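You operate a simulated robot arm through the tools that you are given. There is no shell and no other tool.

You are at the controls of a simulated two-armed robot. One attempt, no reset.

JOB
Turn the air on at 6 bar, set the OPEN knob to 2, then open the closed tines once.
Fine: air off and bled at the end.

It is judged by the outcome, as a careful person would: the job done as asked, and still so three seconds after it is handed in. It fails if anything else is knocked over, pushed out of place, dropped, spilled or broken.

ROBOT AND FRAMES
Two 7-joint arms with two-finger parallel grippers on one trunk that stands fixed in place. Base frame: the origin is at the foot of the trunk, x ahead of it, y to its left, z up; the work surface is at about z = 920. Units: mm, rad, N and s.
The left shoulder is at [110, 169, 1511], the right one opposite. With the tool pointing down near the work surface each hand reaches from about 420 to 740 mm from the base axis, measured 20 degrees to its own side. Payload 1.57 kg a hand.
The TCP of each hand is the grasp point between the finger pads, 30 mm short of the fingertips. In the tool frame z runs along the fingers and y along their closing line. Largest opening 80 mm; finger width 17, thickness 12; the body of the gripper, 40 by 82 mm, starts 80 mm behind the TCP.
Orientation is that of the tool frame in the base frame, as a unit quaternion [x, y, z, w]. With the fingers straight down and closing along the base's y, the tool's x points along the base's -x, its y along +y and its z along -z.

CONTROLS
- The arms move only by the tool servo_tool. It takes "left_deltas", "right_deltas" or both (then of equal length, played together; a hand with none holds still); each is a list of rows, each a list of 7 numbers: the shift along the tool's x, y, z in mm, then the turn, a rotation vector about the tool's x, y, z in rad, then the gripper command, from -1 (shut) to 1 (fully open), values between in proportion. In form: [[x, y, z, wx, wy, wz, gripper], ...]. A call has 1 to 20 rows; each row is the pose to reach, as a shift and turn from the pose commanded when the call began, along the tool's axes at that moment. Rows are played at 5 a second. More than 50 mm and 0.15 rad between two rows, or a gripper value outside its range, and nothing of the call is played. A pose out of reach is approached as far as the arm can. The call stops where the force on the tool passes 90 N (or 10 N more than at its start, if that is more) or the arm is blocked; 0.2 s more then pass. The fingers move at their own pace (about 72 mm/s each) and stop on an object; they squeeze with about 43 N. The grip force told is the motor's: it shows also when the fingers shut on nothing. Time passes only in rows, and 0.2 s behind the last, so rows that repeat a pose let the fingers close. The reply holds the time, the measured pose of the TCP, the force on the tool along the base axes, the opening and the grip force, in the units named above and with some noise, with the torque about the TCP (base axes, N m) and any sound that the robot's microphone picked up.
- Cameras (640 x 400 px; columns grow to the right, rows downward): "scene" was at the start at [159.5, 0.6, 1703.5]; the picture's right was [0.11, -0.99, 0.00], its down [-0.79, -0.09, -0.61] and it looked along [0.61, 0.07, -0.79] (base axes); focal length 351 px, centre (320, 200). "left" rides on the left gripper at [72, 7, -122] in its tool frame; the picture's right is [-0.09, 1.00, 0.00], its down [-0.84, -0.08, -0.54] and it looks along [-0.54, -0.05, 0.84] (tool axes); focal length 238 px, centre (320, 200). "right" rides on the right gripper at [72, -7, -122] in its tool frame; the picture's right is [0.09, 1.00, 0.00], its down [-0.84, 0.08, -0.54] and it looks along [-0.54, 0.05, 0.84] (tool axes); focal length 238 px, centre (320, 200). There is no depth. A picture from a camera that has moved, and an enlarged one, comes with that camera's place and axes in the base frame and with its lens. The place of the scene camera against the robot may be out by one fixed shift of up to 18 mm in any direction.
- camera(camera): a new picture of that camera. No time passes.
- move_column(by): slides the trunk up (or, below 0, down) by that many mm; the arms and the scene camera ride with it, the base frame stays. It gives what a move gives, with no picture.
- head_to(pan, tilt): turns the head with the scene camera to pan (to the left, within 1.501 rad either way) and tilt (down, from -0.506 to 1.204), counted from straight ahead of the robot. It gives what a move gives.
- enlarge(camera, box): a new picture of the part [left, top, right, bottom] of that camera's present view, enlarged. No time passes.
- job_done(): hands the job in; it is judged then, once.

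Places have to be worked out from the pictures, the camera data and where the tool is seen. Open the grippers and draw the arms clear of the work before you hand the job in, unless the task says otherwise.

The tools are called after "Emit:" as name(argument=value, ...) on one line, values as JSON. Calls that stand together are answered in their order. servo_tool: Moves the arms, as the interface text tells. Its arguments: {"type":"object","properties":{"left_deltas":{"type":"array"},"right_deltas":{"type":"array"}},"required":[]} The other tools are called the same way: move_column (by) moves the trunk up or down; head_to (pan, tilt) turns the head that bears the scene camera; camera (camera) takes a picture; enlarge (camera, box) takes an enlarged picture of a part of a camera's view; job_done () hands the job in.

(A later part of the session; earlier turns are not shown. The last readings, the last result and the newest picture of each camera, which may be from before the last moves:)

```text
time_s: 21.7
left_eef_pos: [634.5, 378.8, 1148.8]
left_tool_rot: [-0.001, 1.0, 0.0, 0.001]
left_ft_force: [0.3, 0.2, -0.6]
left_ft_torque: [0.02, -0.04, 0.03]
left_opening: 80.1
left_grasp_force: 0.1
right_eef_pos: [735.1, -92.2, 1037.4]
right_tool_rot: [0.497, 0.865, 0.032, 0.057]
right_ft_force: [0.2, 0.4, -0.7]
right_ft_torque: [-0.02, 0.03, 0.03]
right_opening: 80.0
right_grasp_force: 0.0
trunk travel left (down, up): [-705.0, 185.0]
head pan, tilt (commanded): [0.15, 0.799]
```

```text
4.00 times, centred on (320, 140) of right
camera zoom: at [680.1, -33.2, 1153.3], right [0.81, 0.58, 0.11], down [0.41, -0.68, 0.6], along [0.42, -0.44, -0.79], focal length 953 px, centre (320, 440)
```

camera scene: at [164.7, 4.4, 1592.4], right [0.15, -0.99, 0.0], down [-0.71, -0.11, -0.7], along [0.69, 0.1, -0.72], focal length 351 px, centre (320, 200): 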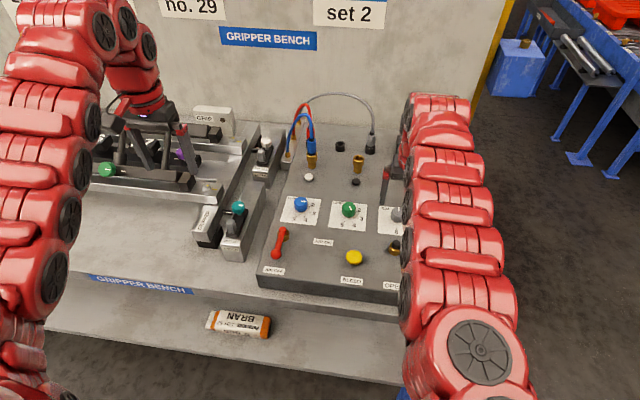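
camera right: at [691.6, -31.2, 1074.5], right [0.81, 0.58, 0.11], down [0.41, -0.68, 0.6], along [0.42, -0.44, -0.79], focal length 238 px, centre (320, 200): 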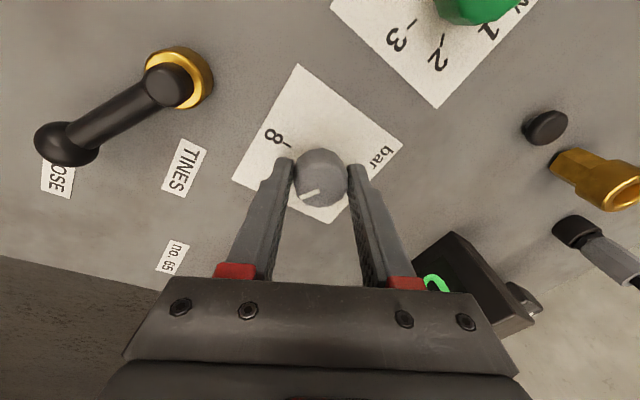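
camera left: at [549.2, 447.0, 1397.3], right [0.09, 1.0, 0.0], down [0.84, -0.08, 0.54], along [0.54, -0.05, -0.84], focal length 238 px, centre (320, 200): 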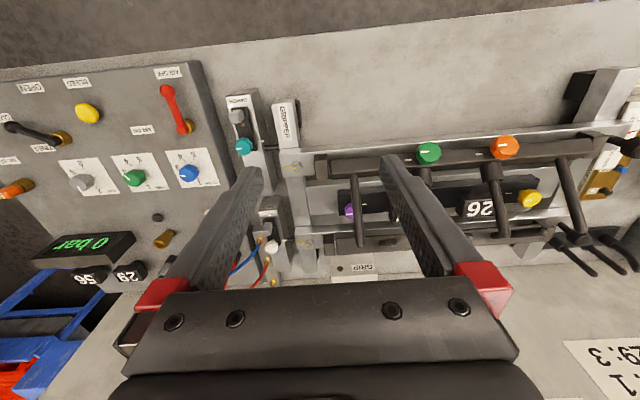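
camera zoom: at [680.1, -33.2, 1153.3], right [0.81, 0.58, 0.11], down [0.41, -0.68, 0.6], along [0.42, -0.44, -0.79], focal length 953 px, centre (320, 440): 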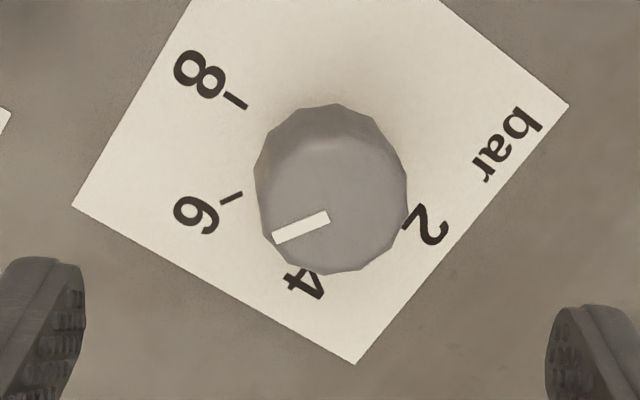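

The pointer reads about 123° against tick 6 at 120°, so it is on 6. I withdraw the right hand to the right, and bring the left hand with the same 0.13 rad tilt above the green OPEN knob.

Emit:
servo_tool(right_deltas=[[-12, -16, -10, 0, 0, -0.12, 1], [-28, -36, -18, 0, 0, -0.24, 1], [-42, -54, -26, 0, 0, -0.36, 1], [-56, -72, -34, 0, 0, -0.48, 1], [-70, -90, -42, 0, 0, -0.6, 1], [-84, -108, -49, 0, 0, -0.72, 1], [-98, -126, -56, 0, 0, -0.84, 1], [-112, -144, -63, 0, 0, -0.96, 1], [-125, -161, -70, 0, 0, -1.05, 1]], left_deltas=[[-11, -39, 0, 0, -0.02, 0, 1], [-22, -78, 5, 0, -0.04, 0, 1], [-34, -117, 10, 0, -0.06, 0, 1], [-46, -156, 20, 0, -0.08, 0, 1], [-58, -195, 30, 0, -0.1, 0, 1], [-70, -234, 45, 0, -0.12, 0, 1], [-82, -273, 60, 0, -0.13, 0, 1], [-94, -312, 75, 0, -0.13, 0, 1], [-104, -350, 90, 0, -0.13, 0, 1]])

Emit:
camera(camera="left")

Emit:
camera(camera="scene")

```text
time_s: 23.7
left_eef_pos: [742.5, 27.4, 1058.1]
left_tool_rot: [-0.002, 0.998, 0.001, 0.065]
left_ft_force: [0.5, 0.2, -0.4]
left_ft_torque: [0.02, -0.01, 0.02]
left_opening: 80.0
left_grasp_force: 0.1
right_eef_pos: [654.2, -283.0, 1097.1]
right_tool_rot: [-0.004, 0.998, 0.002, 0.065]
right_ft_force: [0.3, -0.1, 0.4]
right_ft_torque: [0.01, 0.01, 0.02]
right_opening: 79.8
right_grasp_force: 0.0
trunk travel left (down, up): [-705.0, 185.0]
head pan, tilt (commanded): [0.15, 0.799]
```

```text
taken
camera left: at [655.2, 32.6, 1170.4], right [0.09, 1.0, 0.02], down [0.76, -0.08, 0.65], along [0.64, -0.04, -0.76], focal length 238 px, centre (320, 200)
```

left: 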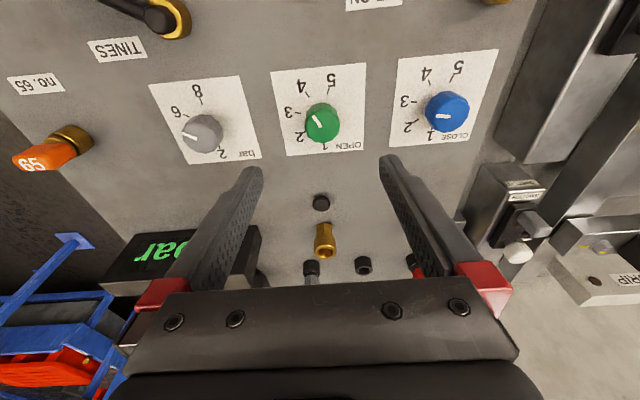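

```text
taken
camera scene: at [165.7, 0.1, 1592.2], right [0.15, -0.99, 0.0], down [-0.71, -0.11, -0.7], along [0.69, 0.11, -0.72], focal length 351 px, centre (320, 200)
```

scene: 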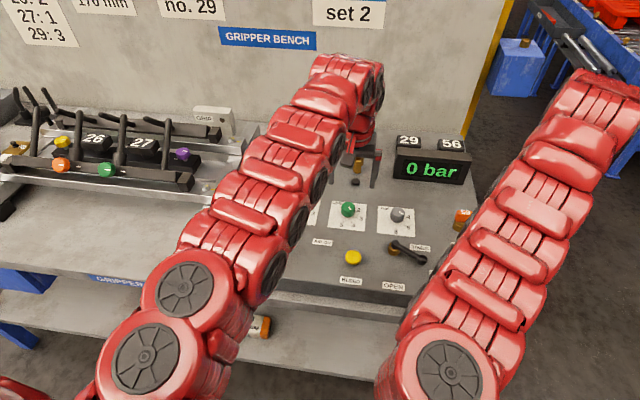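

Grey clearly reads 6 from here as well. I zoom on the green knob for the fine alignment of the left hand.

Emit:
enlarge(camera="left", box=[256, 70, 384, 160])

Emit:
enlarge(camera="left", box=[140, 70, 268, 160])

Emit:
enlarge(camera="scene", box=[0, 70, 260, 240])

```text
4.44 times, centred on (320, 115) of left
camera zoom: at [655.2, 32.6, 1170.4], right [0.09, 1.0, 0.02], down [0.76, -0.08, 0.65], along [0.64, -0.04, -0.76], focal length 1059 px, centre (320, 578)
```

zoom: 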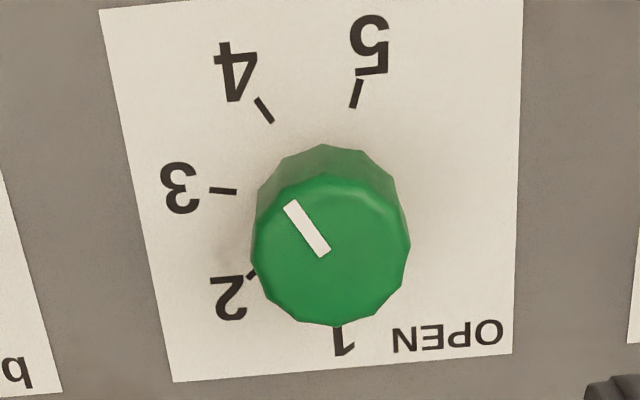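

```text
4.44 times, centred on (204, 115) of left
camera zoom: at [655.2, 32.6, 1170.4], right [0.09, 1.0, 0.02], down [0.76, -0.08, 0.65], along [0.64, -0.04, -0.76], focal length 1059 px, centre (836, 578)
```

zoom: 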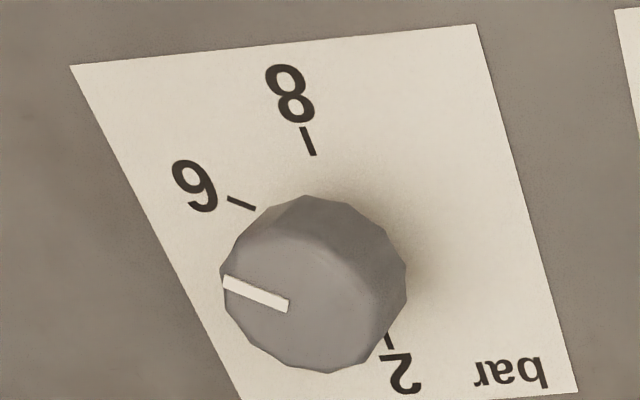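

```text
2.35 times, centred on (130, 155) of scene
camera zoom: at [165.7, 0.1, 1592.2], right [0.15, -0.99, 0.0], down [-0.71, -0.11, -0.7], along [0.69, 0.11, -0.72], focal length 826 px, centre (767, 306)
```

zoom: 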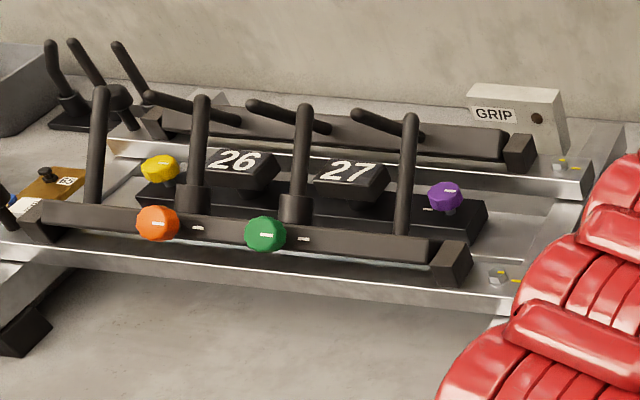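

The green knob is centred near (748, 30) in the left camera's frame, with its pointer on 4. I descend to z≈1005 and pre-rotate +0.873 rad, so that the 100° counter-clockwise turn fits in one grip.

Emit:
servo_tool(left_deltas=[[0.4, 0.5, 8, 0, 0, 0.13, 1], [0.8, 1, 16, 0, 0, 0.26, 1], [1.2, 1.5, 24, 0, 0, 0.39, 1], [1.6, 2, 32, 0, 0, 0.52, 1], [2, 2.5, 40, 0, 0, 0.65, 1], [2.4, 3, 48, 0, 0, 0.78, 1], [2.6, 3.1, 53, 0, 0, 0.873, 1], [2.6, 3.1, 53, 0, 0, 0.873, 1]])

Emit:
camera(camera="left")

Emit:
enlarge(camera="left", box=[256, 100, 384, 180])

```text
time_s: 25.5
left_eef_pos: [744.2, 32.1, 1006.9]
left_tool_rot: [0.422, 0.904, 0.028, 0.059]
left_ft_force: [1.1, -0.2, 0.2]
left_ft_torque: [0.02, -0.03, -0.01]
left_opening: 80.3
left_grasp_force: 0.1
right_eef_pos: [653.1, -281.3, 1097.6]
right_tool_rot: [-0.003, 0.998, 0.0, 0.065]
right_ft_force: [-0.2, 1.5, 1.1]
right_ft_torque: [-0.01, -0.02, 0.0]
right_opening: 79.9
right_grasp_force: 0.1
trunk travel left (down, up): [-705.0, 185.0]
head pan, tilt (commanded): [0.15, 0.799]
```

```text
taken
camera left: at [687.2, 91.7, 1123.1], right [0.82, 0.57, 0.11], down [0.4, -0.69, 0.6], along [0.41, -0.45, -0.79], focal length 238 px, centre (320, 200)
```

left: 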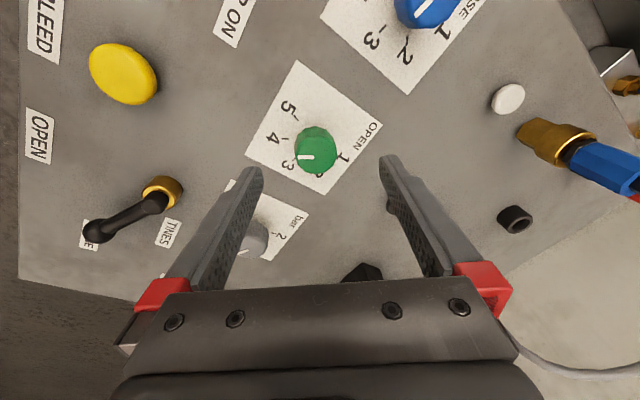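

```text
5.00 times, centred on (320, 140) of left
camera zoom: at [687.2, 91.7, 1123.1], right [0.82, 0.57, 0.11], down [0.4, -0.69, 0.6], along [0.41, -0.45, -0.79], focal length 1192 px, centre (320, 500)
```

zoom: 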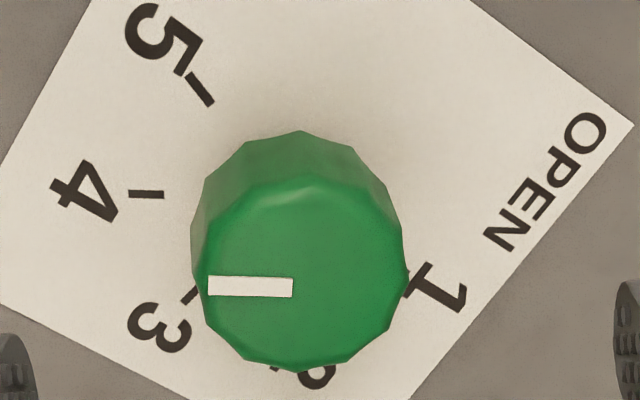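

Knob centre measures (748.2, 30.9) and the tool is well placed. Descending straight over it with fingers open, then closing.

Emit:
servo_tool(left_deltas=[[0.3, -0.9, 12, 0, 0, 0, 1], [0.7, -1.8, 24, 0, 0, 0, 1], [1, -2.7, 36, 0, 0, 0, 1], [1.4, -3.7, 49, 0, 0, 0, 1], [1.4, -3.7, 49, 0, 0, 0, 1]])

Emit:
camera(camera="left")

```text
time_s: 26.7
left_eef_pos: [744.0, 29.5, 956.7]
left_tool_rot: [0.422, 0.904, 0.027, 0.059]
left_ft_force: [-0.1, -0.6, 0.5]
left_ft_torque: [0.06, 0.0, 0.02]
left_opening: 80.0
left_grasp_force: 0.2
left hand out of reach, approached as far as the arm can: row 4
right_eef_pos: [652.7, -279.9, 1098.7]
right_tool_rot: [-0.002, 0.998, 0.001, 0.066]
right_ft_force: [-0.7, 0.4, 0.2]
right_ft_torque: [0.02, 0.03, 0.02]
right_opening: 79.9
right_grasp_force: 0.0
trunk travel left (down, up): [-705.0, 185.0]
head pan, tilt (commanded): [0.15, 0.799]
```

```text
taken
camera left: at [686.8, 88.5, 1072.9], right [0.82, 0.57, 0.11], down [0.4, -0.69, 0.6], along [0.42, -0.45, -0.79], focal length 238 px, centre (320, 200)
```

left: 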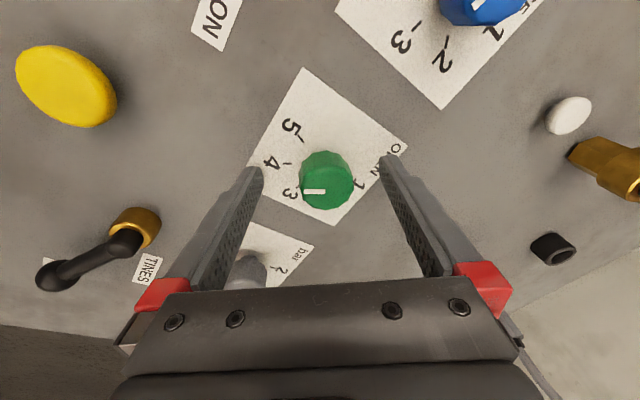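

The hand is right at its reach limit, about 3 mm short. I add 0.05 rad more forward tilt to gain margin and correct the 3 mm offset, still with open fingers.

Emit:
servo_tool(left_deltas=[[0, 0, 0, -0.02, -0.016, 0, 1], [0, 0, 0, -0.038, -0.032, 0, 1], [-0.2, 1.5, 0, -0.038, -0.032, 0, 1], [-0.3, 3.1, 0, -0.038, -0.032, 0, 1], [-0.3, 3.1, 0, -0.038, -0.032, 0, 1]])

Emit:
camera(camera="left")

```text
time_s: 27.9
left_eef_pos: [749.4, 31.2, 957.3]
left_tool_rot: [0.422, 0.902, 0.039, 0.082]
left_ft_force: [-0.1, 0.4, 0.4]
left_ft_torque: [0.02, -0.02, 0.0]
left_opening: 80.1
left_grasp_force: 0.1
right_eef_pos: [652.2, -281.1, 1098.2]
right_tool_rot: [-0.003, 0.998, -0.001, 0.065]
right_ft_force: [-0.7, -0.2, 0.5]
right_ft_torque: [-0.01, -0.02, -0.01]
right_opening: 80.1
right_grasp_force: 0.1
trunk travel left (down, up): [-705.0, 185.0]
head pan, tilt (commanded): [0.15, 0.799]
```

```text
taken
camera left: at [686.8, 91.1, 1070.1], right [0.81, 0.57, 0.15], down [0.37, -0.69, 0.62], along [0.45, -0.45, -0.77], focal length 238 px, centre (320, 200)
```

left: 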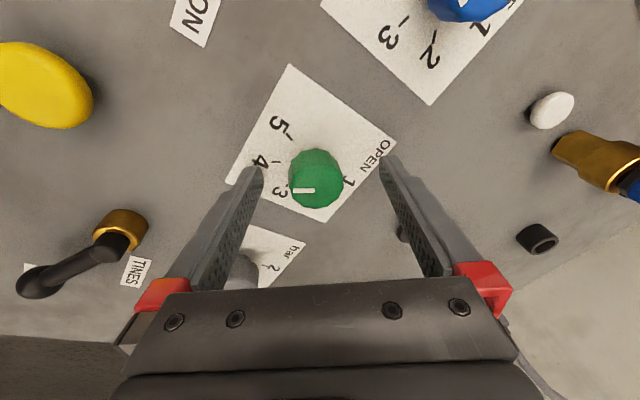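

The reach margin is now fine; the hand overshot about 3 mm, so I shift it back and then close on the knob.

Emit:
servo_tool(left_deltas=[[0.7, -1.3, 0, 0, 0, 0, 1], [1.4, -2.6, 0, 0, 0, 0, 0.5], [1.4, -2.6, 0, 0, 0, 0, 0], [1.4, -2.6, 0, 0, 0, 0, -1], [1.4, -2.6, 0, 0, 0, 0, -1], [1.4, -2.6, 0, 0, 0, 0, -1]])

Emit:
camera(camera="left")

```text
time_s: 29.3
left_eef_pos: [746.2, 30.9, 956.7]
left_tool_rot: [0.422, 0.902, 0.038, 0.081]
left_ft_force: [-3.7, -1.8, -2.3]
left_ft_torque: [-0.62, 0.95, 0.0]
left_opening: 36.6
left_grasp_force: 42.7
right_eef_pos: [653.8, -280.4, 1097.0]
right_tool_rot: [-0.002, 0.998, 0.0, 0.066]
right_ft_force: [0.6, 1.0, -0.3]
right_ft_torque: [0.0, 0.04, 0.01]
right_opening: 80.1
right_grasp_force: 0.1
trunk travel left (down, up): [-705.0, 185.0]
head pan, tilt (commanded): [0.15, 0.799]
```

```text
taken
camera left: at [683.6, 90.4, 1069.8], right [0.81, 0.57, 0.15], down [0.37, -0.69, 0.62], along [0.45, -0.45, -0.77], focal length 238 px, centre (320, 200)
```

left: 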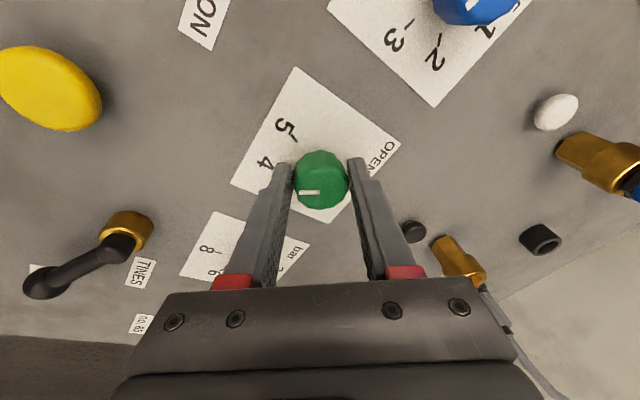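

Good grip at 36.6 mm with little side force. I turn it counter-clockwise by 1.745 rad (100°, two numbers down from 4 to 2).

Emit:
servo_tool(left_deltas=[[0, 0, 0, 0, 0, -0.14, -1], [0, 0, 0, 0, 0, -0.28, -1], [0, 0, 0, 0, 0, -0.42, -1], [0, 0, 0, 0, 0, -0.56, -1], [0, 0, 0, 0, 0, -0.7, -1], [0, 0, 0, 0, 0, -0.84, -1], [0, 0, 0, 0, 0, -0.98, -1], [0, 0, 0, 0, 0, -1.12, -1], [0, 0, 0, 0, 0, -1.26, -1], [0, 0, 0, 0, 0, -1.4, -1], [0, 0, 0, 0, 0, -1.54, -1], [0, 0, 0, 0, 0, -1.66, -1], [0, 0, 0, 0, 0, -1.745, -1], [0, 0, 0, 0, 0, -1.745, -1]])

Emit:
camera(camera="left")

```text
time_s: 32.3
left_eef_pos: [747.0, 31.8, 960.4]
left_tool_rot: [-0.422, 0.902, -0.039, 0.083]
left_ft_force: [3.7, -10.0, 3.8]
left_ft_torque: [1.14, 0.02, -0.03]
left_opening: 36.5
left_grasp_force: 43.5
right_eef_pos: [653.3, -281.9, 1098.4]
right_tool_rot: [-0.003, 0.998, 0.002, 0.066]
right_ft_force: [-0.4, -0.4, 0.0]
right_ft_torque: [0.0, 0.03, 0.01]
right_opening: 80.2
right_grasp_force: 0.1
trunk travel left (down, up): [-705.0, 185.0]
head pan, tilt (commanded): [0.15, 0.799]
```

```text
taken
camera left: at [673.9, -20.2, 1069.7], right [-0.69, 0.71, -0.13], down [0.49, 0.59, 0.64], along [0.53, 0.38, -0.76], focal length 238 px, centre (320, 200)
```

left: 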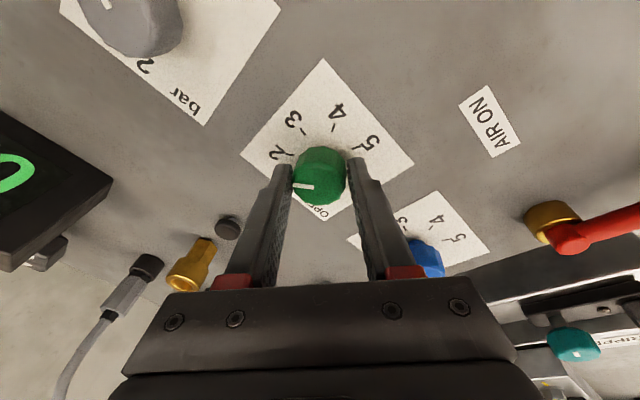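

The knob followed. I open the fingers and lift along the tool axis to read the green pointer.

Emit:
servo_tool(left_deltas=[[0, 0, 0, 0, 0, 0, 0.3], [0, 0, 0, 0, 0, 0, 1], [0, 0, 0, 0, 0, 0, 1], [0, 0, -20, 0, 0, 0, 1], [0, 0, -40, 0, 0, 0, 1], [0, 0, -60, 0, 0, 0, 1], [0, 0, -80, 0, 0, 0, 1]])

Emit:
enlarge(camera="left", box=[240, 90, 400, 190])

```text
time_s: 33.9
left_eef_pos: [731.2, 31.7, 1037.6]
left_tool_rot: [-0.42, 0.903, -0.039, 0.082]
left_ft_force: [0.9, 0.5, 0.2]
left_ft_torque: [0.01, 0.0, 0.0]
left_opening: 80.4
left_grasp_force: 0.0
right_eef_pos: [652.8, -280.5, 1098.2]
right_tool_rot: [-0.002, 0.998, 0.001, 0.066]
right_ft_force: [0.2, 0.0, 0.4]
right_ft_torque: [-0.01, -0.01, 0.0]
right_opening: 79.7
right_grasp_force: 0.1
trunk travel left (down, up): [-705.0, 185.0]
head pan, tilt (commanded): [0.15, 0.799]
```

```text
4.00 times, centred on (320, 140) of left
camera zoom: at [658.3, -17.9, 1148.3], right [-0.69, 0.71, -0.13], down [0.49, 0.59, 0.64], along [0.53, 0.38, -0.76], focal length 953 px, centre (320, 440)
```

zoom: 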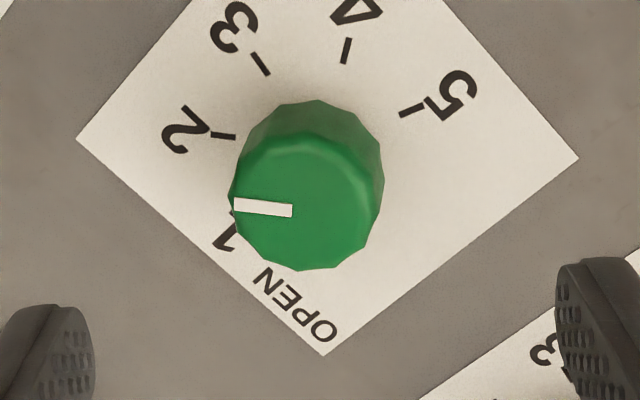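

The green pointer is at 50°, exactly tick 2. Next is the AIR lever: I lift the left hand back, unrotate it and bring it over the red lever.

Emit:
servo_tool(left_deltas=[[-1, 12, -9, 0, 0, 0.125, 1], [-2, 24, -18, 0, 0, 0.25, 1], [-3, 36, -27, 0, 0, 0.375, 1], [-4, 48, -36, 0, 0, 0.5, 1], [-5, 60, -45, 0, 0, 0.625, 1], [-6, 72, -54, 0, 0, 0.75, 1], [-7, 84, -62, 0, 0, 0.873, 1]])

Emit:
servo_tool(left_deltas=[[20, 22, 0, 0, 0.06, 0, 1], [40, 44, 2, 0, 0.12, 0, 1], [60, 66, 4, 0, 0.18, 0, 1], [75, 80, 5, 0, 0.18, 0, 1]])

Emit:
camera(camera="left")

Emit:
camera(camera="scene")

```text
time_s: 35.5
left_eef_pos: [683.4, 86.8, 1088.7]
left_tool_rot: [-0.029, 0.995, -0.003, 0.09]
left_ft_force: [-0.3, 0.2, -0.9]
left_ft_torque: [0.03, 0.02, -0.01]
left_opening: 80.0
left_grasp_force: 0.1
left hand out of reach, approached as far as the arm can: row 7
right_eef_pos: [654.7, -280.1, 1098.3]
right_tool_rot: [-0.002, 0.998, 0.0, 0.066]
right_ft_force: [1.0, -0.1, 0.2]
right_ft_torque: [-0.03, -0.01, 0.0]
right_opening: 80.2
right_grasp_force: 0.1
trunk travel left (down, up): [-705.0, 185.0]
head pan, tilt (commanded): [0.15, 0.799]
```

```text
time_s: 36.5
left_eef_pos: [638.8, 138.2, 1077.6]
left_tool_rot: [-0.033, 0.999, -0.005, -0.001]
left_ft_force: [0.0, -0.5, 0.5]
left_ft_torque: [-0.01, 0.02, -0.02]
left_opening: 80.1
left_grasp_force: 0.1
left hand out of reach, approached as far as the arm can: row 2, 3, 4
right_eef_pos: [652.5, -285.1, 1097.4]
right_tool_rot: [0.002, 0.998, 0.002, 0.066]
right_ft_force: [-0.7, 0.2, -0.2]
right_ft_torque: [0.01, -0.02, -0.02]
right_opening: 79.9
right_grasp_force: 0.1
trunk travel left (down, up): [-705.0, 185.0]
head pan, tilt (commanded): [0.15, 0.799]
```

```text
taken
camera left: at [565.7, 141.2, 1200.3], right [0.03, 1.0, -0.01], down [0.84, -0.02, 0.54], along [0.54, -0.02, -0.84], focal length 238 px, centre (320, 200)
```

left: 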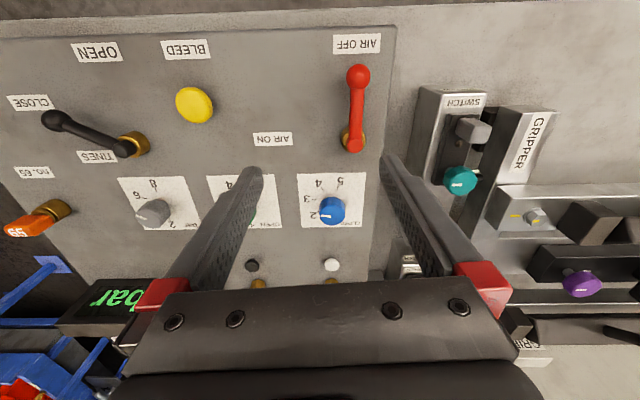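

```text
taken
camera scene: at [165.2, 4.4, 1592.3], right [0.15, -0.99, 0.0], down [-0.71, -0.11, -0.7], along [0.69, 0.1, -0.72], focal length 351 px, centre (320, 200)
```

scene: 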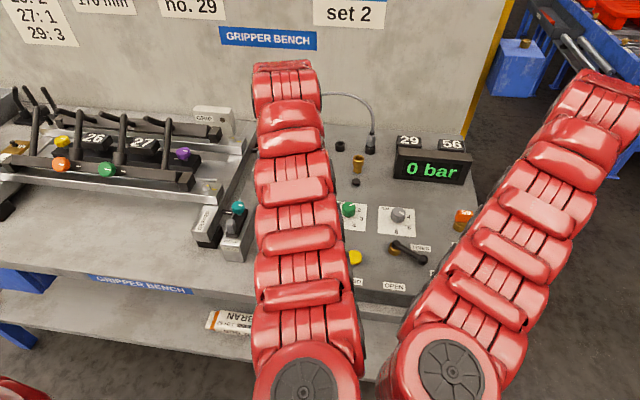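

The straight-down pose is clipped by the low trunk at this shorter distance. The knobs are done, so I raise the trunk by 100 mm, which suits the nearer levers better.

Emit:
move_column(by=100)

Emit:
servo_tool(left_deltas=[[8, 9, 20, 0, 0, 0.033, 1], [16, 18, 40, 0, 0, 0.066, 1], [24, 27, 65, 0, 0, 0.066, 1], [32, 36, 90, 0, 0, 0.066, 1], [36, 36, 110, 0, 0, 0.066, 1]])

Emit:
camera(camera="left")

```text
time_s: 37.8
left_eef_pos: [639.8, 136.7, 1179.3]
left_tool_rot: [-0.032, 0.999, -0.006, 0.0]
left_ft_force: [0.3, 0.0, 0.0]
left_ft_torque: [0.05, -0.01, 0.0]
left_opening: 80.1
left_grasp_force: 0.0
right_eef_pos: [652.1, -285.6, 1198.9]
right_tool_rot: [0.002, 0.998, -0.001, 0.064]
right_ft_force: [0.7, 0.3, -0.5]
right_ft_torque: [0.03, 0.03, -0.06]
right_opening: 80.0
right_grasp_force: 0.0
trunk travel left (down, up): [-805.0, 85.0]
head pan, tilt (commanded): [0.15, 0.799]
```

```text
time_s: 39.0
left_eef_pos: [638.8, 135.3, 1180.1]
left_tool_rot: [-0.033, 0.999, -0.007, 0.001]
left_ft_force: [-0.7, -0.3, 0.6]
left_ft_torque: [0.02, 0.0, 0.02]
left_opening: 79.7
left_grasp_force: 0.0
left hand out of reach, approached as far as the arm can: row 1, 2, 3, 4, 5
right_eef_pos: [651.4, -285.1, 1198.2]
right_tool_rot: [0.002, 0.998, 0.0, 0.064]
right_ft_force: [0.0, -0.1, 0.9]
right_ft_torque: [0.01, 0.01, -0.03]
right_opening: 79.8
right_grasp_force: 0.0
trunk travel left (down, up): [-805.0, 85.0]
head pan, tilt (commanded): [0.15, 0.799]
```

```text
taken
camera left: at [565.9, 140.3, 1301.6], right [0.03, 1.0, -0.01], down [0.84, -0.02, 0.54], along [0.54, -0.03, -0.84], focal length 238 px, centre (320, 200)
```

left: 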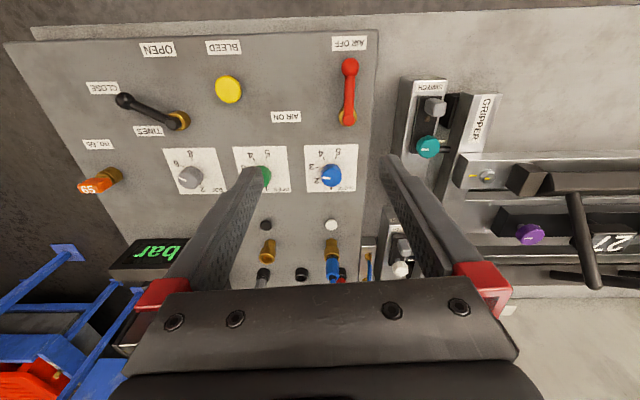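

All rows were refused, so some joint of the left arm is at a limit in this posture. I try small single-direction moves to find which way is free.

Emit:
servo_tool(left_deltas=[[0, 0, 15, 0, 0, 0, 1], [0, 0, 30, 0, 0, 0, 1]])

Emit:
servo_tool(left_deltas=[[0, 15, 0, 0, 0, 0, 1], [0, 30, 0, 0, 0, 0, 1]])

Emit:
servo_tool(left_deltas=[[-15, 0, 0, 0, 0, 0, 1], [-30, 0, 0, 0, 0, 0, 1]])

```text
time_s: 39.6
left_eef_pos: [638.9, 133.0, 1156.8]
left_tool_rot: [-0.027, 1.0, -0.003, -0.002]
left_ft_force: [-0.5, 0.0, 0.6]
left_ft_torque: [0.0, -0.01, -0.02]
left_opening: 79.9
left_grasp_force: 0.1
left hand out of reach, approached as far as the arm can: row 2
right_eef_pos: [655.3, -279.2, 1198.7]
right_tool_rot: [-0.004, 0.998, 0.001, 0.067]
right_ft_force: [0.4, -0.7, 0.6]
right_ft_torque: [0.01, -0.02, 0.01]
right_opening: 80.0
right_grasp_force: 0.2
trunk travel left (down, up): [-805.0, 85.0]
head pan, tilt (commanded): [0.15, 0.799]
```

```text
time_s: 40.2
left_eef_pos: [638.5, 133.4, 1158.7]
left_tool_rot: [-0.027, 1.0, -0.005, -0.002]
left_ft_force: [0.4, -0.5, -0.6]
left_ft_torque: [-0.03, 0.0, 0.04]
left_opening: 80.0
left_grasp_force: 0.0
left hand out of reach, approached as far as the arm can: row 1, 2
right_eef_pos: [653.0, -281.3, 1198.3]
right_tool_rot: [-0.003, 0.998, 0.001, 0.066]
right_ft_force: [0.6, 0.2, -0.4]
right_ft_torque: [0.0, -0.02, 0.02]
right_opening: 80.3
right_grasp_force: 0.1
trunk travel left (down, up): [-805.0, 85.0]
head pan, tilt (commanded): [0.15, 0.799]
```

```text
time_s: 40.8
left_eef_pos: [670.3, 139.2, 1158.7]
left_tool_rot: [-0.03, 1.0, -0.005, 0.0]
left_ft_force: [-0.5, 0.0, 0.0]
left_ft_torque: [-0.02, 0.01, -0.02]
left_opening: 80.0
left_grasp_force: 0.1
right_eef_pos: [653.8, -280.7, 1197.5]
right_tool_rot: [-0.002, 0.998, 0.0, 0.067]
right_ft_force: [-0.5, -0.2, 0.5]
right_ft_torque: [-0.01, 0.01, -0.02]
right_opening: 80.2
right_grasp_force: 0.1
trunk travel left (down, up): [-805.0, 85.0]
head pan, tilt (commanded): [0.15, 0.799]
```

Forward is free. From here I try moving left (+y), to return to the region where the arm started comfortably.

Emit:
servo_tool(left_deltas=[[0, 30, 0, 0, 0, 0, 1], [0, 60, 0, 0, 0, 0, 1], [0, 90, 0, 0, 0, 0, 1], [0, 120, 0, 0, 0, 0, 1]])

Emit:
camera(camera="scene")

```text
time_s: 41.8
left_eef_pos: [660.3, 260.5, 1157.6]
left_tool_rot: [-0.031, 1.0, -0.006, 0.0]
left_ft_force: [0.4, 0.7, -0.1]
left_ft_torque: [0.0, 0.0, 0.02]
left_opening: 80.0
left_grasp_force: 0.0
right_eef_pos: [653.8, -279.4, 1199.0]
right_tool_rot: [-0.002, 0.998, -0.001, 0.065]
right_ft_force: [0.7, -0.1, 0.6]
right_ft_torque: [-0.01, 0.02, 0.01]
right_opening: 79.8
right_grasp_force: 0.2
trunk travel left (down, up): [-805.0, 85.0]
head pan, tilt (commanded): [0.15, 0.799]
```

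```text
taken
camera scene: at [165.3, 6.0, 1692.3], right [0.15, -0.99, 0.0], down [-0.71, -0.11, -0.7], along [0.69, 0.1, -0.72], focal length 351 px, centre (320, 200)
```

scene: 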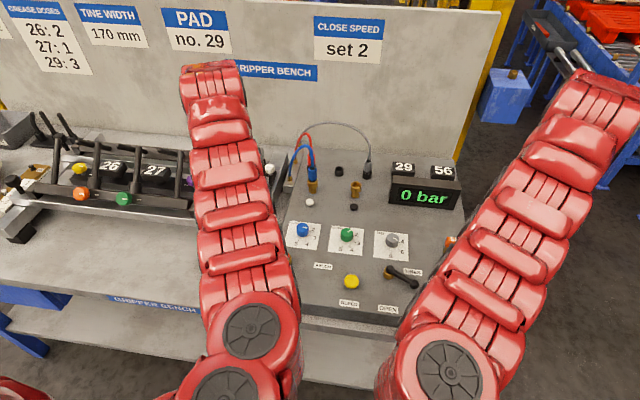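

The hand is back at (660, 260, 1158). I now try descending while shifting toward the lever, staying forward where motion is free.

Emit:
servo_tool(left_deltas=[[0, -20, 15, 0, 0, 0.03, 1], [0, -40, 30, 0, 0, 0.06, 1], [0, -60, 45, 0, 0, 0.06, 1], [0, -80, 60, 0, 0, 0.06, 1], [0, -85, 80, 0, 0, 0.06, 1], [0, -85, 100, 0, 0, 0.06, 1]])

```text
time_s: 43.2
left_eef_pos: [668.3, 171.8, 1057.9]
left_tool_rot: [0.001, 1.0, -0.005, 0.001]
left_ft_force: [-0.6, -0.3, 0.0]
left_ft_torque: [0.01, 0.0, 0.01]
left_opening: 79.9
left_grasp_force: 0.2
right_eef_pos: [654.0, -281.9, 1198.6]
right_tool_rot: [-0.003, 0.998, 0.0, 0.065]
right_ft_force: [-0.8, -0.8, 0.0]
right_ft_torque: [0.04, 0.03, 0.03]
right_opening: 79.8
right_grasp_force: 0.2
trunk travel left (down, up): [-805.0, 85.0]
head pan, tilt (commanded): [0.15, 0.799]
```

Descending worked: now (668, 172, 1058). I move back toward the lever's ball at x≈600 in small steps.

Emit:
servo_tool(left_deltas=[[15, 0, 5, 0, 0, 0, 1], [30, 0, 10, 0, 0, 0, 1], [45, 0, 15, 0, 0, 0, 1], [60, 0, 20, 0, 0, 0, 1], [70, 0, 25, 0, 0, 0, 1]])

Emit:
camera(camera="left")

Emit:
camera(camera="scene")

```text
time_s: 44.4
left_eef_pos: [623.4, 172.8, 1027.0]
left_tool_rot: [0.0, 1.0, -0.007, 0.0]
left_ft_force: [0.3, -0.2, -0.1]
left_ft_torque: [-0.02, 0.04, 0.02]
left_opening: 79.9
left_grasp_force: 0.0
left hand out of reach, approached as far as the arm can: row 3, 4, 5
right_eef_pos: [654.5, -280.1, 1198.0]
right_tool_rot: [-0.002, 0.998, 0.0, 0.066]
right_ft_force: [0.2, 0.0, 0.5]
right_ft_torque: [0.01, -0.02, -0.02]
right_opening: 80.0
right_grasp_force: 0.0
trunk travel left (down, up): [-805.0, 85.0]
head pan, tilt (commanded): [0.15, 0.799]
```

```text
taken
camera left: at [549.9, 181.5, 1147.7], right [0.09, 1.0, -0.01], down [0.84, -0.07, 0.54], along [0.54, -0.06, -0.84], focal length 238 px, centre (320, 200)
```

left: 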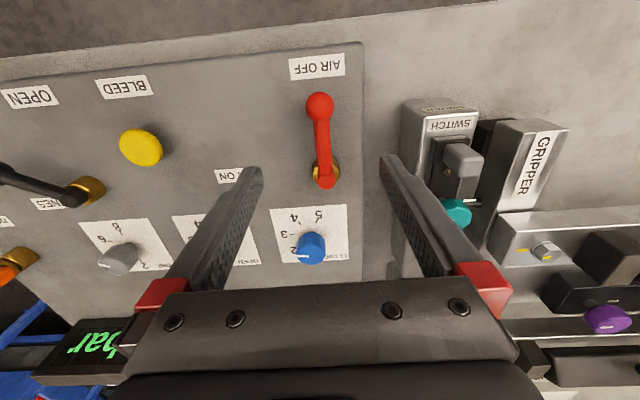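

```text
taken
camera scene: at [165.1, 4.7, 1692.3], right [0.15, -0.99, 0.0], down [-0.71, -0.11, -0.7], along [0.69, 0.1, -0.72], focal length 351 px, centre (320, 200)
```

scene: 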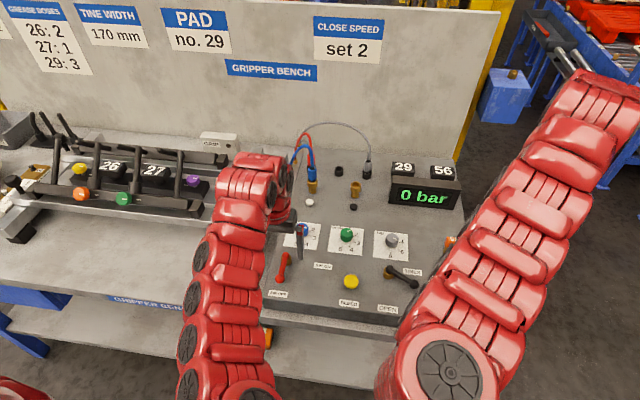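

The inner limit eases with a higher shoulder, so I raise the trunk 50 mm more, then descend and move back toward the lever ball.

Emit:
move_column(by=50)

Emit:
servo_tool(left_deltas=[[0, 0, 20, 0, 0, 0, 1], [3, 0, 40, 0, 0, 0, 1], [8, 0, 55, 0, 0, 0, 1], [14, 0, 65, 0, 0, 0, 1], [20, 0, 70, 0, 0, 0, 1]])

Emit:
camera(camera="left")

```text
time_s: 45.4
left_eef_pos: [623.2, 174.1, 1075.9]
left_tool_rot: [0.0, 1.0, -0.006, 0.001]
left_ft_force: [0.2, -0.4, -0.4]
left_ft_torque: [0.0, -0.02, -0.01]
left_opening: 80.0
left_grasp_force: 0.0
right_eef_pos: [653.2, -280.3, 1247.8]
right_tool_rot: [-0.002, 0.998, 0.0, 0.065]
right_ft_force: [-0.2, 0.1, -0.4]
right_ft_torque: [0.03, 0.0, 0.0]
right_opening: 80.5
right_grasp_force: 0.1
trunk travel left (down, up): [-855.0, 35.0]
head pan, tilt (commanded): [0.15, 0.799]
```

```text
time_s: 46.6
left_eef_pos: [604.1, 174.6, 1007.9]
left_tool_rot: [0.0, 1.0, -0.005, 0.001]
left_ft_force: [-0.9, -0.2, -0.2]
left_ft_torque: [0.01, 0.04, 0.0]
left_opening: 80.0
left_grasp_force: 0.1
right_eef_pos: [653.0, -280.7, 1248.5]
right_tool_rot: [-0.002, 0.998, 0.0, 0.065]
right_ft_force: [-0.5, 0.2, -0.5]
right_ft_torque: [0.0, 0.0, 0.0]
right_opening: 79.9
right_grasp_force: 0.1
trunk travel left (down, up): [-855.0, 35.0]
head pan, tilt (commanded): [0.15, 0.799]
```

```text
taken
camera left: at [530.3, 182.3, 1128.9], right [0.09, 1.0, -0.01], down [0.84, -0.07, 0.54], along [0.54, -0.06, -0.84], focal length 238 px, centre (320, 200)
```

left: 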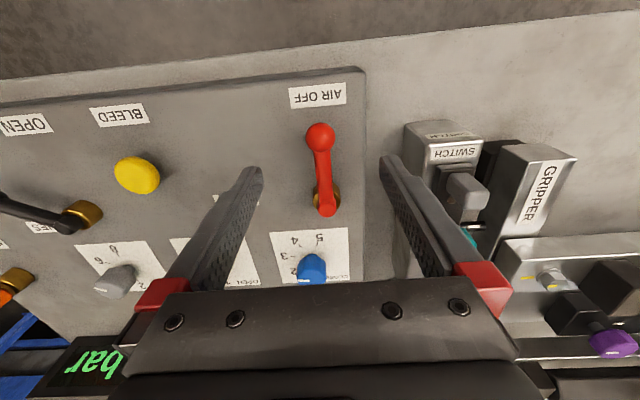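

The lever is between the open fingers; ball at ≈(589, 175), pivot ≈(655, 173). The SWITCH box edge is at y≈236, so I will narrow the fingers before descending. I zoom to gauge the rod and its height.

Emit:
enlarge(camera="left", box=[264, 90, 392, 230])

Emit:
enlarge(camera="scene", box=[240, 230, 340, 310])

```text
2.86 times, centred on (328, 160) of left
camera zoom: at [530.3, 182.3, 1128.9], right [0.09, 1.0, -0.01], down [0.84, -0.07, 0.54], along [0.54, -0.06, -0.84], focal length 681 px, centre (297, 314)
```

zoom: 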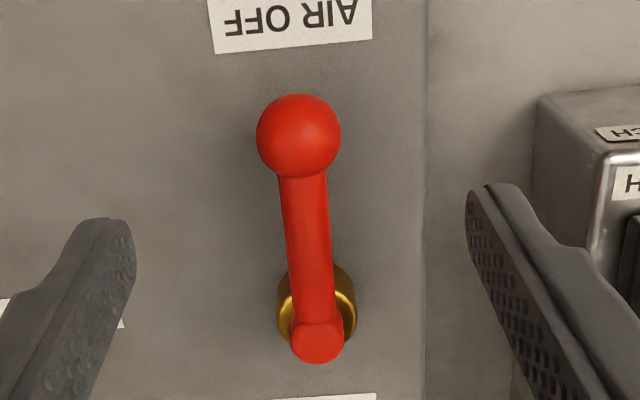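

```text
5.00 times, centred on (290, 270) of scene
camera zoom: at [164.7, 4.7, 1742.4], right [0.15, -0.99, 0.0], down [-0.71, -0.11, -0.7], along [0.69, 0.1, -0.72], focal length 1756 px, centre (470, -150)
```

zoom: 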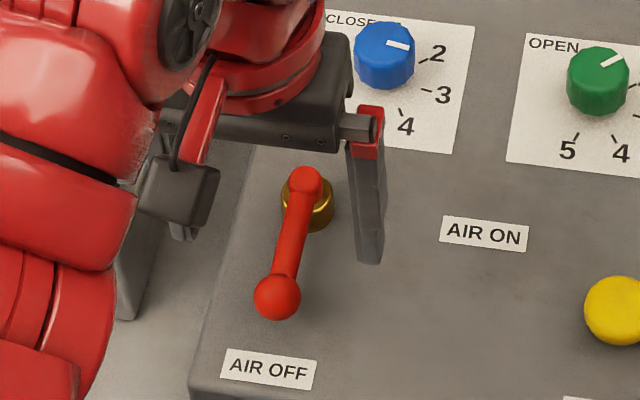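

Rod ≈14 mm thick, ball ≈23 mm. I descend astride the rod about 44 mm from the pivot, narrowing the fingers to about 50 mm on the way so the outer finger clears everything.

Emit:
servo_tool(left_deltas=[[-5, 0, 0, 0, 0, 0, 0.25], [-9.5, 0, 10, 0, 0, 0, 0.25], [-9.5, 0, 25, 0, 0, 0, 0.25], [-9.5, 0, 38, 0, 0, 0, 0.25], [-9.5, 0, 48, 0, 0, 0, 0.25], [-9.5, 0, 48, 0, 0, 0, 0.25]])

Emit:
camera(camera="left")

Emit:
enlarge(camera="scene", box=[230, 200, 350, 310])

```text
time_s: 48.0
left_eef_pos: [611.8, 171.9, 959.2]
left_tool_rot: [0.0, 1.0, -0.006, 0.001]
left_ft_force: [0.0, -0.9, 0.0]
left_ft_torque: [0.03, -0.03, 0.0]
left_opening: 50.1
left_grasp_force: 0.1
right_eef_pos: [653.9, -279.8, 1246.6]
right_tool_rot: [-0.003, 0.998, 0.0, 0.065]
right_ft_force: [1.0, 0.3, 0.3]
right_ft_torque: [-0.03, 0.04, -0.01]
right_opening: 79.8
right_grasp_force: 0.1
trunk travel left (down, up): [-855.0, 35.0]
head pan, tilt (commanded): [0.15, 0.799]
```

```text
taken
camera left: at [539.9, 179.9, 1081.3], right [0.09, 1.0, -0.01], down [0.84, -0.07, 0.54], along [0.54, -0.06, -0.84], focal length 238 px, centre (320, 200)
```

left: 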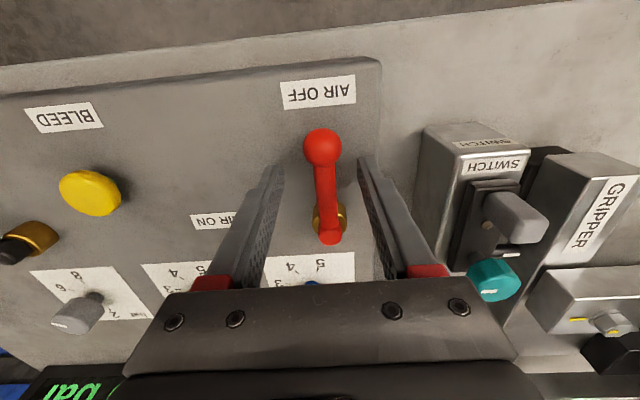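

```text
3.64 times, centred on (290, 255) of scene
camera zoom: at [164.8, 4.3, 1742.4], right [0.15, -0.99, 0.0], down [-0.71, -0.11, -0.7], along [0.69, 0.1, -0.72], focal length 1277 px, centre (429, 0)
```

zoom: 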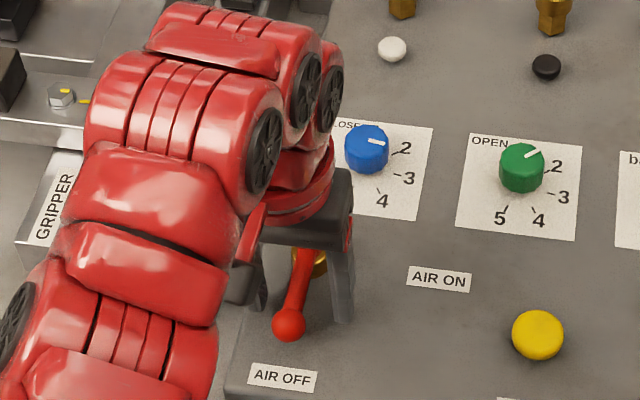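

Fingers straddle the rod; rod is about 3 mm to the +y side of the TCP. I centre and narrow to a 20 mm gap, then swing along the arc about the pivot (655.5, 174.5), radius 43.5, to about 60° first.

Emit:
servo_tool(left_deltas=[[0, 1.5, 0, 0, 0, 0, 0], [0, 2.7, 0, 0, 0, 0, -0.5], [0, 2.7, 0, 0, 0, 0, -0.5]])

Emit:
servo_tool(left_deltas=[[-0.4, -6.1, 0, 0, 0, -0.14, -0.5], [-1.7, -12, 0, 0, 0, -0.28, -0.5], [-3.8, -17.7, 0, 0, 0, -0.42, -0.5], [-6.6, -23.1, 0, 0, 0, -0.56, -0.5], [-10.2, -28, 0, 0, 0, -0.7, -0.5], [-14.5, -32.4, 0, 0, 0, -0.84, -0.5], [-19.3, -36.1, 0, 0, 0, -0.98, -0.5], [-21.8, -37.7, 0, 0, 0, -1.047, -0.5]])

Emit:
camera(camera="left")

Emit:
camera(camera="scene")

```text
time_s: 48.8
left_eef_pos: [612.5, 174.7, 957.5]
left_tool_rot: [0.0, 1.0, -0.005, 0.0]
left_ft_force: [0.1, 0.8, 0.6]
left_ft_torque: [-0.02, 0.02, -0.01]
left_opening: 20.2
left_grasp_force: 0.2
right_eef_pos: [653.4, -280.4, 1247.9]
right_tool_rot: [-0.003, 0.998, 0.0, 0.066]
right_ft_force: [0.1, -0.1, 0.8]
right_ft_torque: [0.01, 0.02, 0.0]
right_opening: 80.0
right_grasp_force: 0.1
trunk travel left (down, up): [-855.0, 35.0]
head pan, tilt (commanded): [0.15, 0.799]
```

```text
time_s: 50.6
left_eef_pos: [634.5, 136.8, 958.3]
left_tool_rot: [-0.501, 0.866, -0.005, -0.001]
left_ft_force: [-0.8, 0.7, 0.1]
left_ft_torque: [0.0, 0.04, -0.02]
left_opening: 20.3
left_grasp_force: 0.2
right_eef_pos: [654.1, -280.9, 1247.0]
right_tool_rot: [-0.003, 0.998, 0.0, 0.065]
right_ft_force: [0.4, -0.6, 0.2]
right_ft_torque: [-0.02, 0.02, 0.0]
right_opening: 80.2
right_grasp_force: 0.0
trunk travel left (down, up): [-855.0, 35.0]
head pan, tilt (commanded): [0.15, 0.799]
```

```text
taken
camera left: at [591.3, 79.5, 1081.2], right [-0.82, 0.58, -0.01], down [0.48, 0.69, 0.53], along [0.31, 0.43, -0.84], focal length 238 px, centre (320, 200)
```

left: 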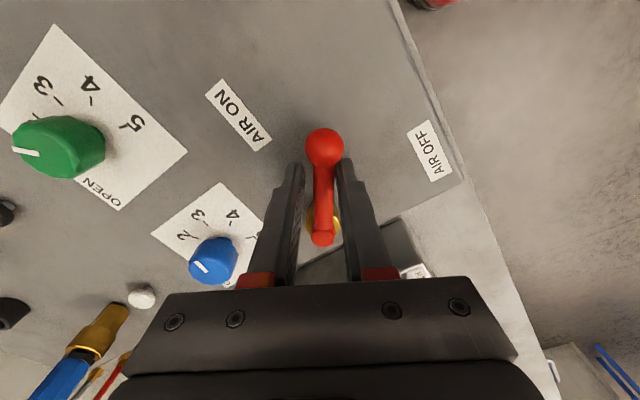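

```text
taken
camera scene: at [164.9, 4.3, 1742.3], right [0.15, -0.99, 0.0], down [-0.71, -0.11, -0.7], along [0.69, 0.1, -0.72], focal length 351 px, centre (320, 200)
```

scene: 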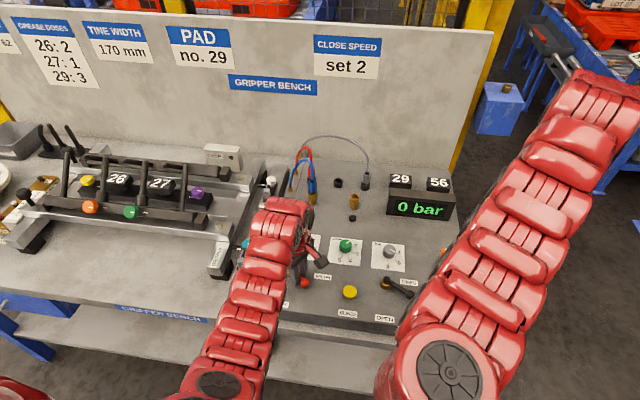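

The lever follows with almost no force (air still reads 0 bar partway). I continue the arc from 60° to about 93° for AIR ON.

Emit:
servo_tool(left_deltas=[[-0.4, -6.1, 0, 0, 0, -0.14, -0.5], [-1.7, -12, 0, 0, 0, -0.28, -0.5], [-3.8, -17.7, 0, 0, 0, -0.42, -0.5], [-5.3, -20.9, 0, 0, 0, -0.5, -0.5], [-7, -23.7, 0, 0, 0, -0.576, -0.5], [-7, -23.7, 0, 0, 0, -0.576, -0.5]])

Emit:
camera(camera="left")

Emit:
camera(camera="scene")

```text
time_s: 52.0
left_eef_pos: [657.1, 130.9, 958.6]
left_tool_rot: [0.725, -0.688, 0.004, 0.004]
left_ft_force: [-1.4, 0.4, -0.9]
left_ft_torque: [0.0, -0.01, 0.03]
left_opening: 20.5
left_grasp_force: 0.3
right_eef_pos: [652.5, -280.8, 1247.8]
right_tool_rot: [-0.002, 0.998, 0.0, 0.066]
right_ft_force: [0.0, -0.1, -0.3]
right_ft_torque: [-0.01, 0.0, 0.02]
right_opening: 80.1
right_grasp_force: 0.0
trunk travel left (down, up): [-855.0, 35.0]
head pan, tilt (commanded): [0.15, 0.799]
```

```text
taken
camera left: at [653.3, 60.3, 1081.3], right [-1.0, 0.04, 0.0], down [0.03, 0.85, 0.53], along [0.02, 0.53, -0.85], focal length 238 px, centre (320, 200)
```

left: 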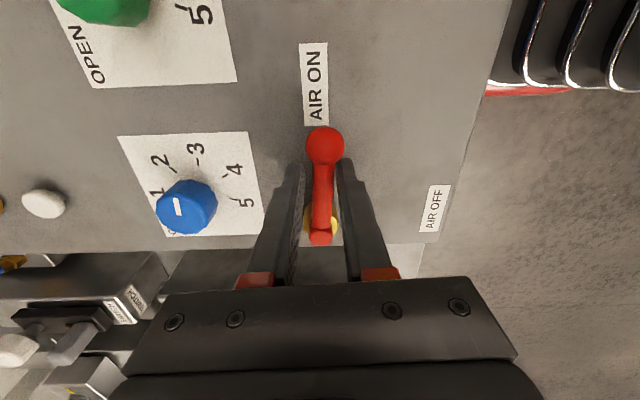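

```text
taken
camera scene: at [164.8, 4.2, 1742.4], right [0.15, -0.99, 0.0], down [-0.71, -0.11, -0.7], along [0.69, 0.1, -0.72], focal length 351 px, centre (320, 200)
```

scene: 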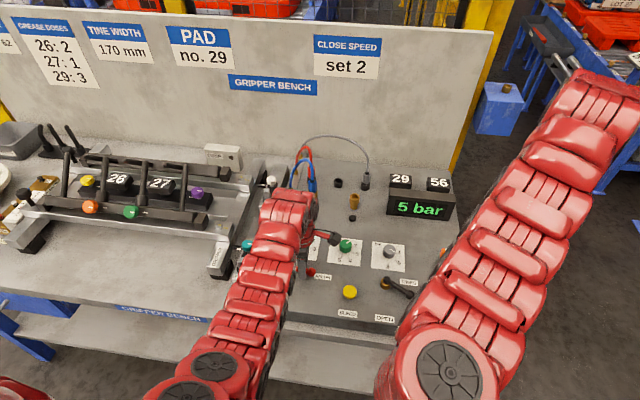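

Display shows 5 bar and may still be rising. I open the fingers a little, lift clear, and read again.

Emit:
servo_tool(left_deltas=[[0, 0, 0, 0, 0, 0, -0.2], [0, 0, 0, 0, 0, 0, 0.1], [0, 0, -15, 0, 0, 0, 0.1], [0, 0, -35, 0, 0, 0, 0.1], [0, 0, -55, 0, 0, 0, 0.1]])

Emit:
enlarge(camera="scene", box=[280, 150, 480, 330])

Emit:
camera(camera="left")

```text
time_s: 53.2
left_eef_pos: [659.6, 132.2, 1012.7]
left_tool_rot: [0.725, -0.689, 0.004, 0.004]
left_ft_force: [-0.2, 0.0, -0.1]
left_ft_torque: [-0.02, -0.03, -0.03]
left_opening: 44.0
left_grasp_force: 0.0
right_eef_pos: [652.5, -281.4, 1247.4]
right_tool_rot: [-0.003, 0.998, 0.0, 0.066]
right_ft_force: [-0.4, -0.2, -0.7]
right_ft_torque: [0.0, 0.03, -0.02]
right_opening: 79.8
right_grasp_force: 0.1
trunk travel left (down, up): [-855.0, 35.0]
head pan, tilt (commanded): [0.15, 0.799]
```

```text
2.22 times, centred on (380, 240) of scene
camera zoom: at [164.7, 4.4, 1742.4], right [0.15, -0.99, 0.0], down [-0.71, -0.11, -0.7], along [0.69, 0.1, -0.72], focal length 780 px, centre (187, 111)
```

zoom: 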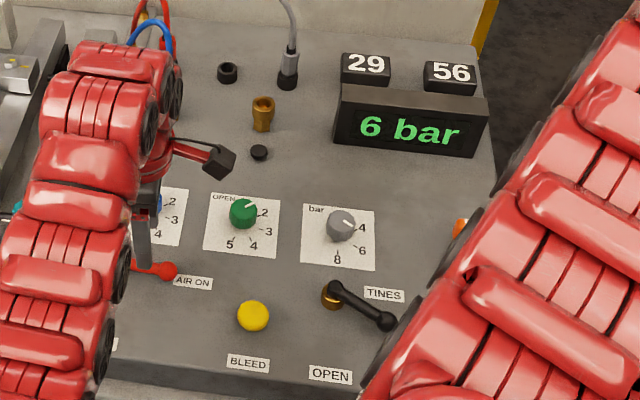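

```text
taken
camera left: at [655.1, 61.7, 1135.4], right [-1.0, 0.04, 0.0], down [0.03, 0.85, 0.53], along [0.02, 0.53, -0.85], focal length 238 px, centre (320, 200)
```

left: 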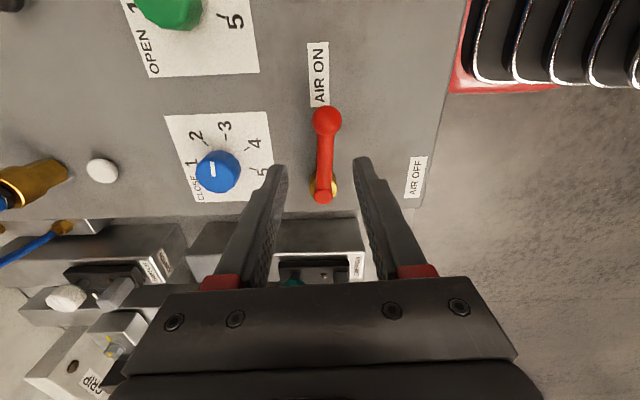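

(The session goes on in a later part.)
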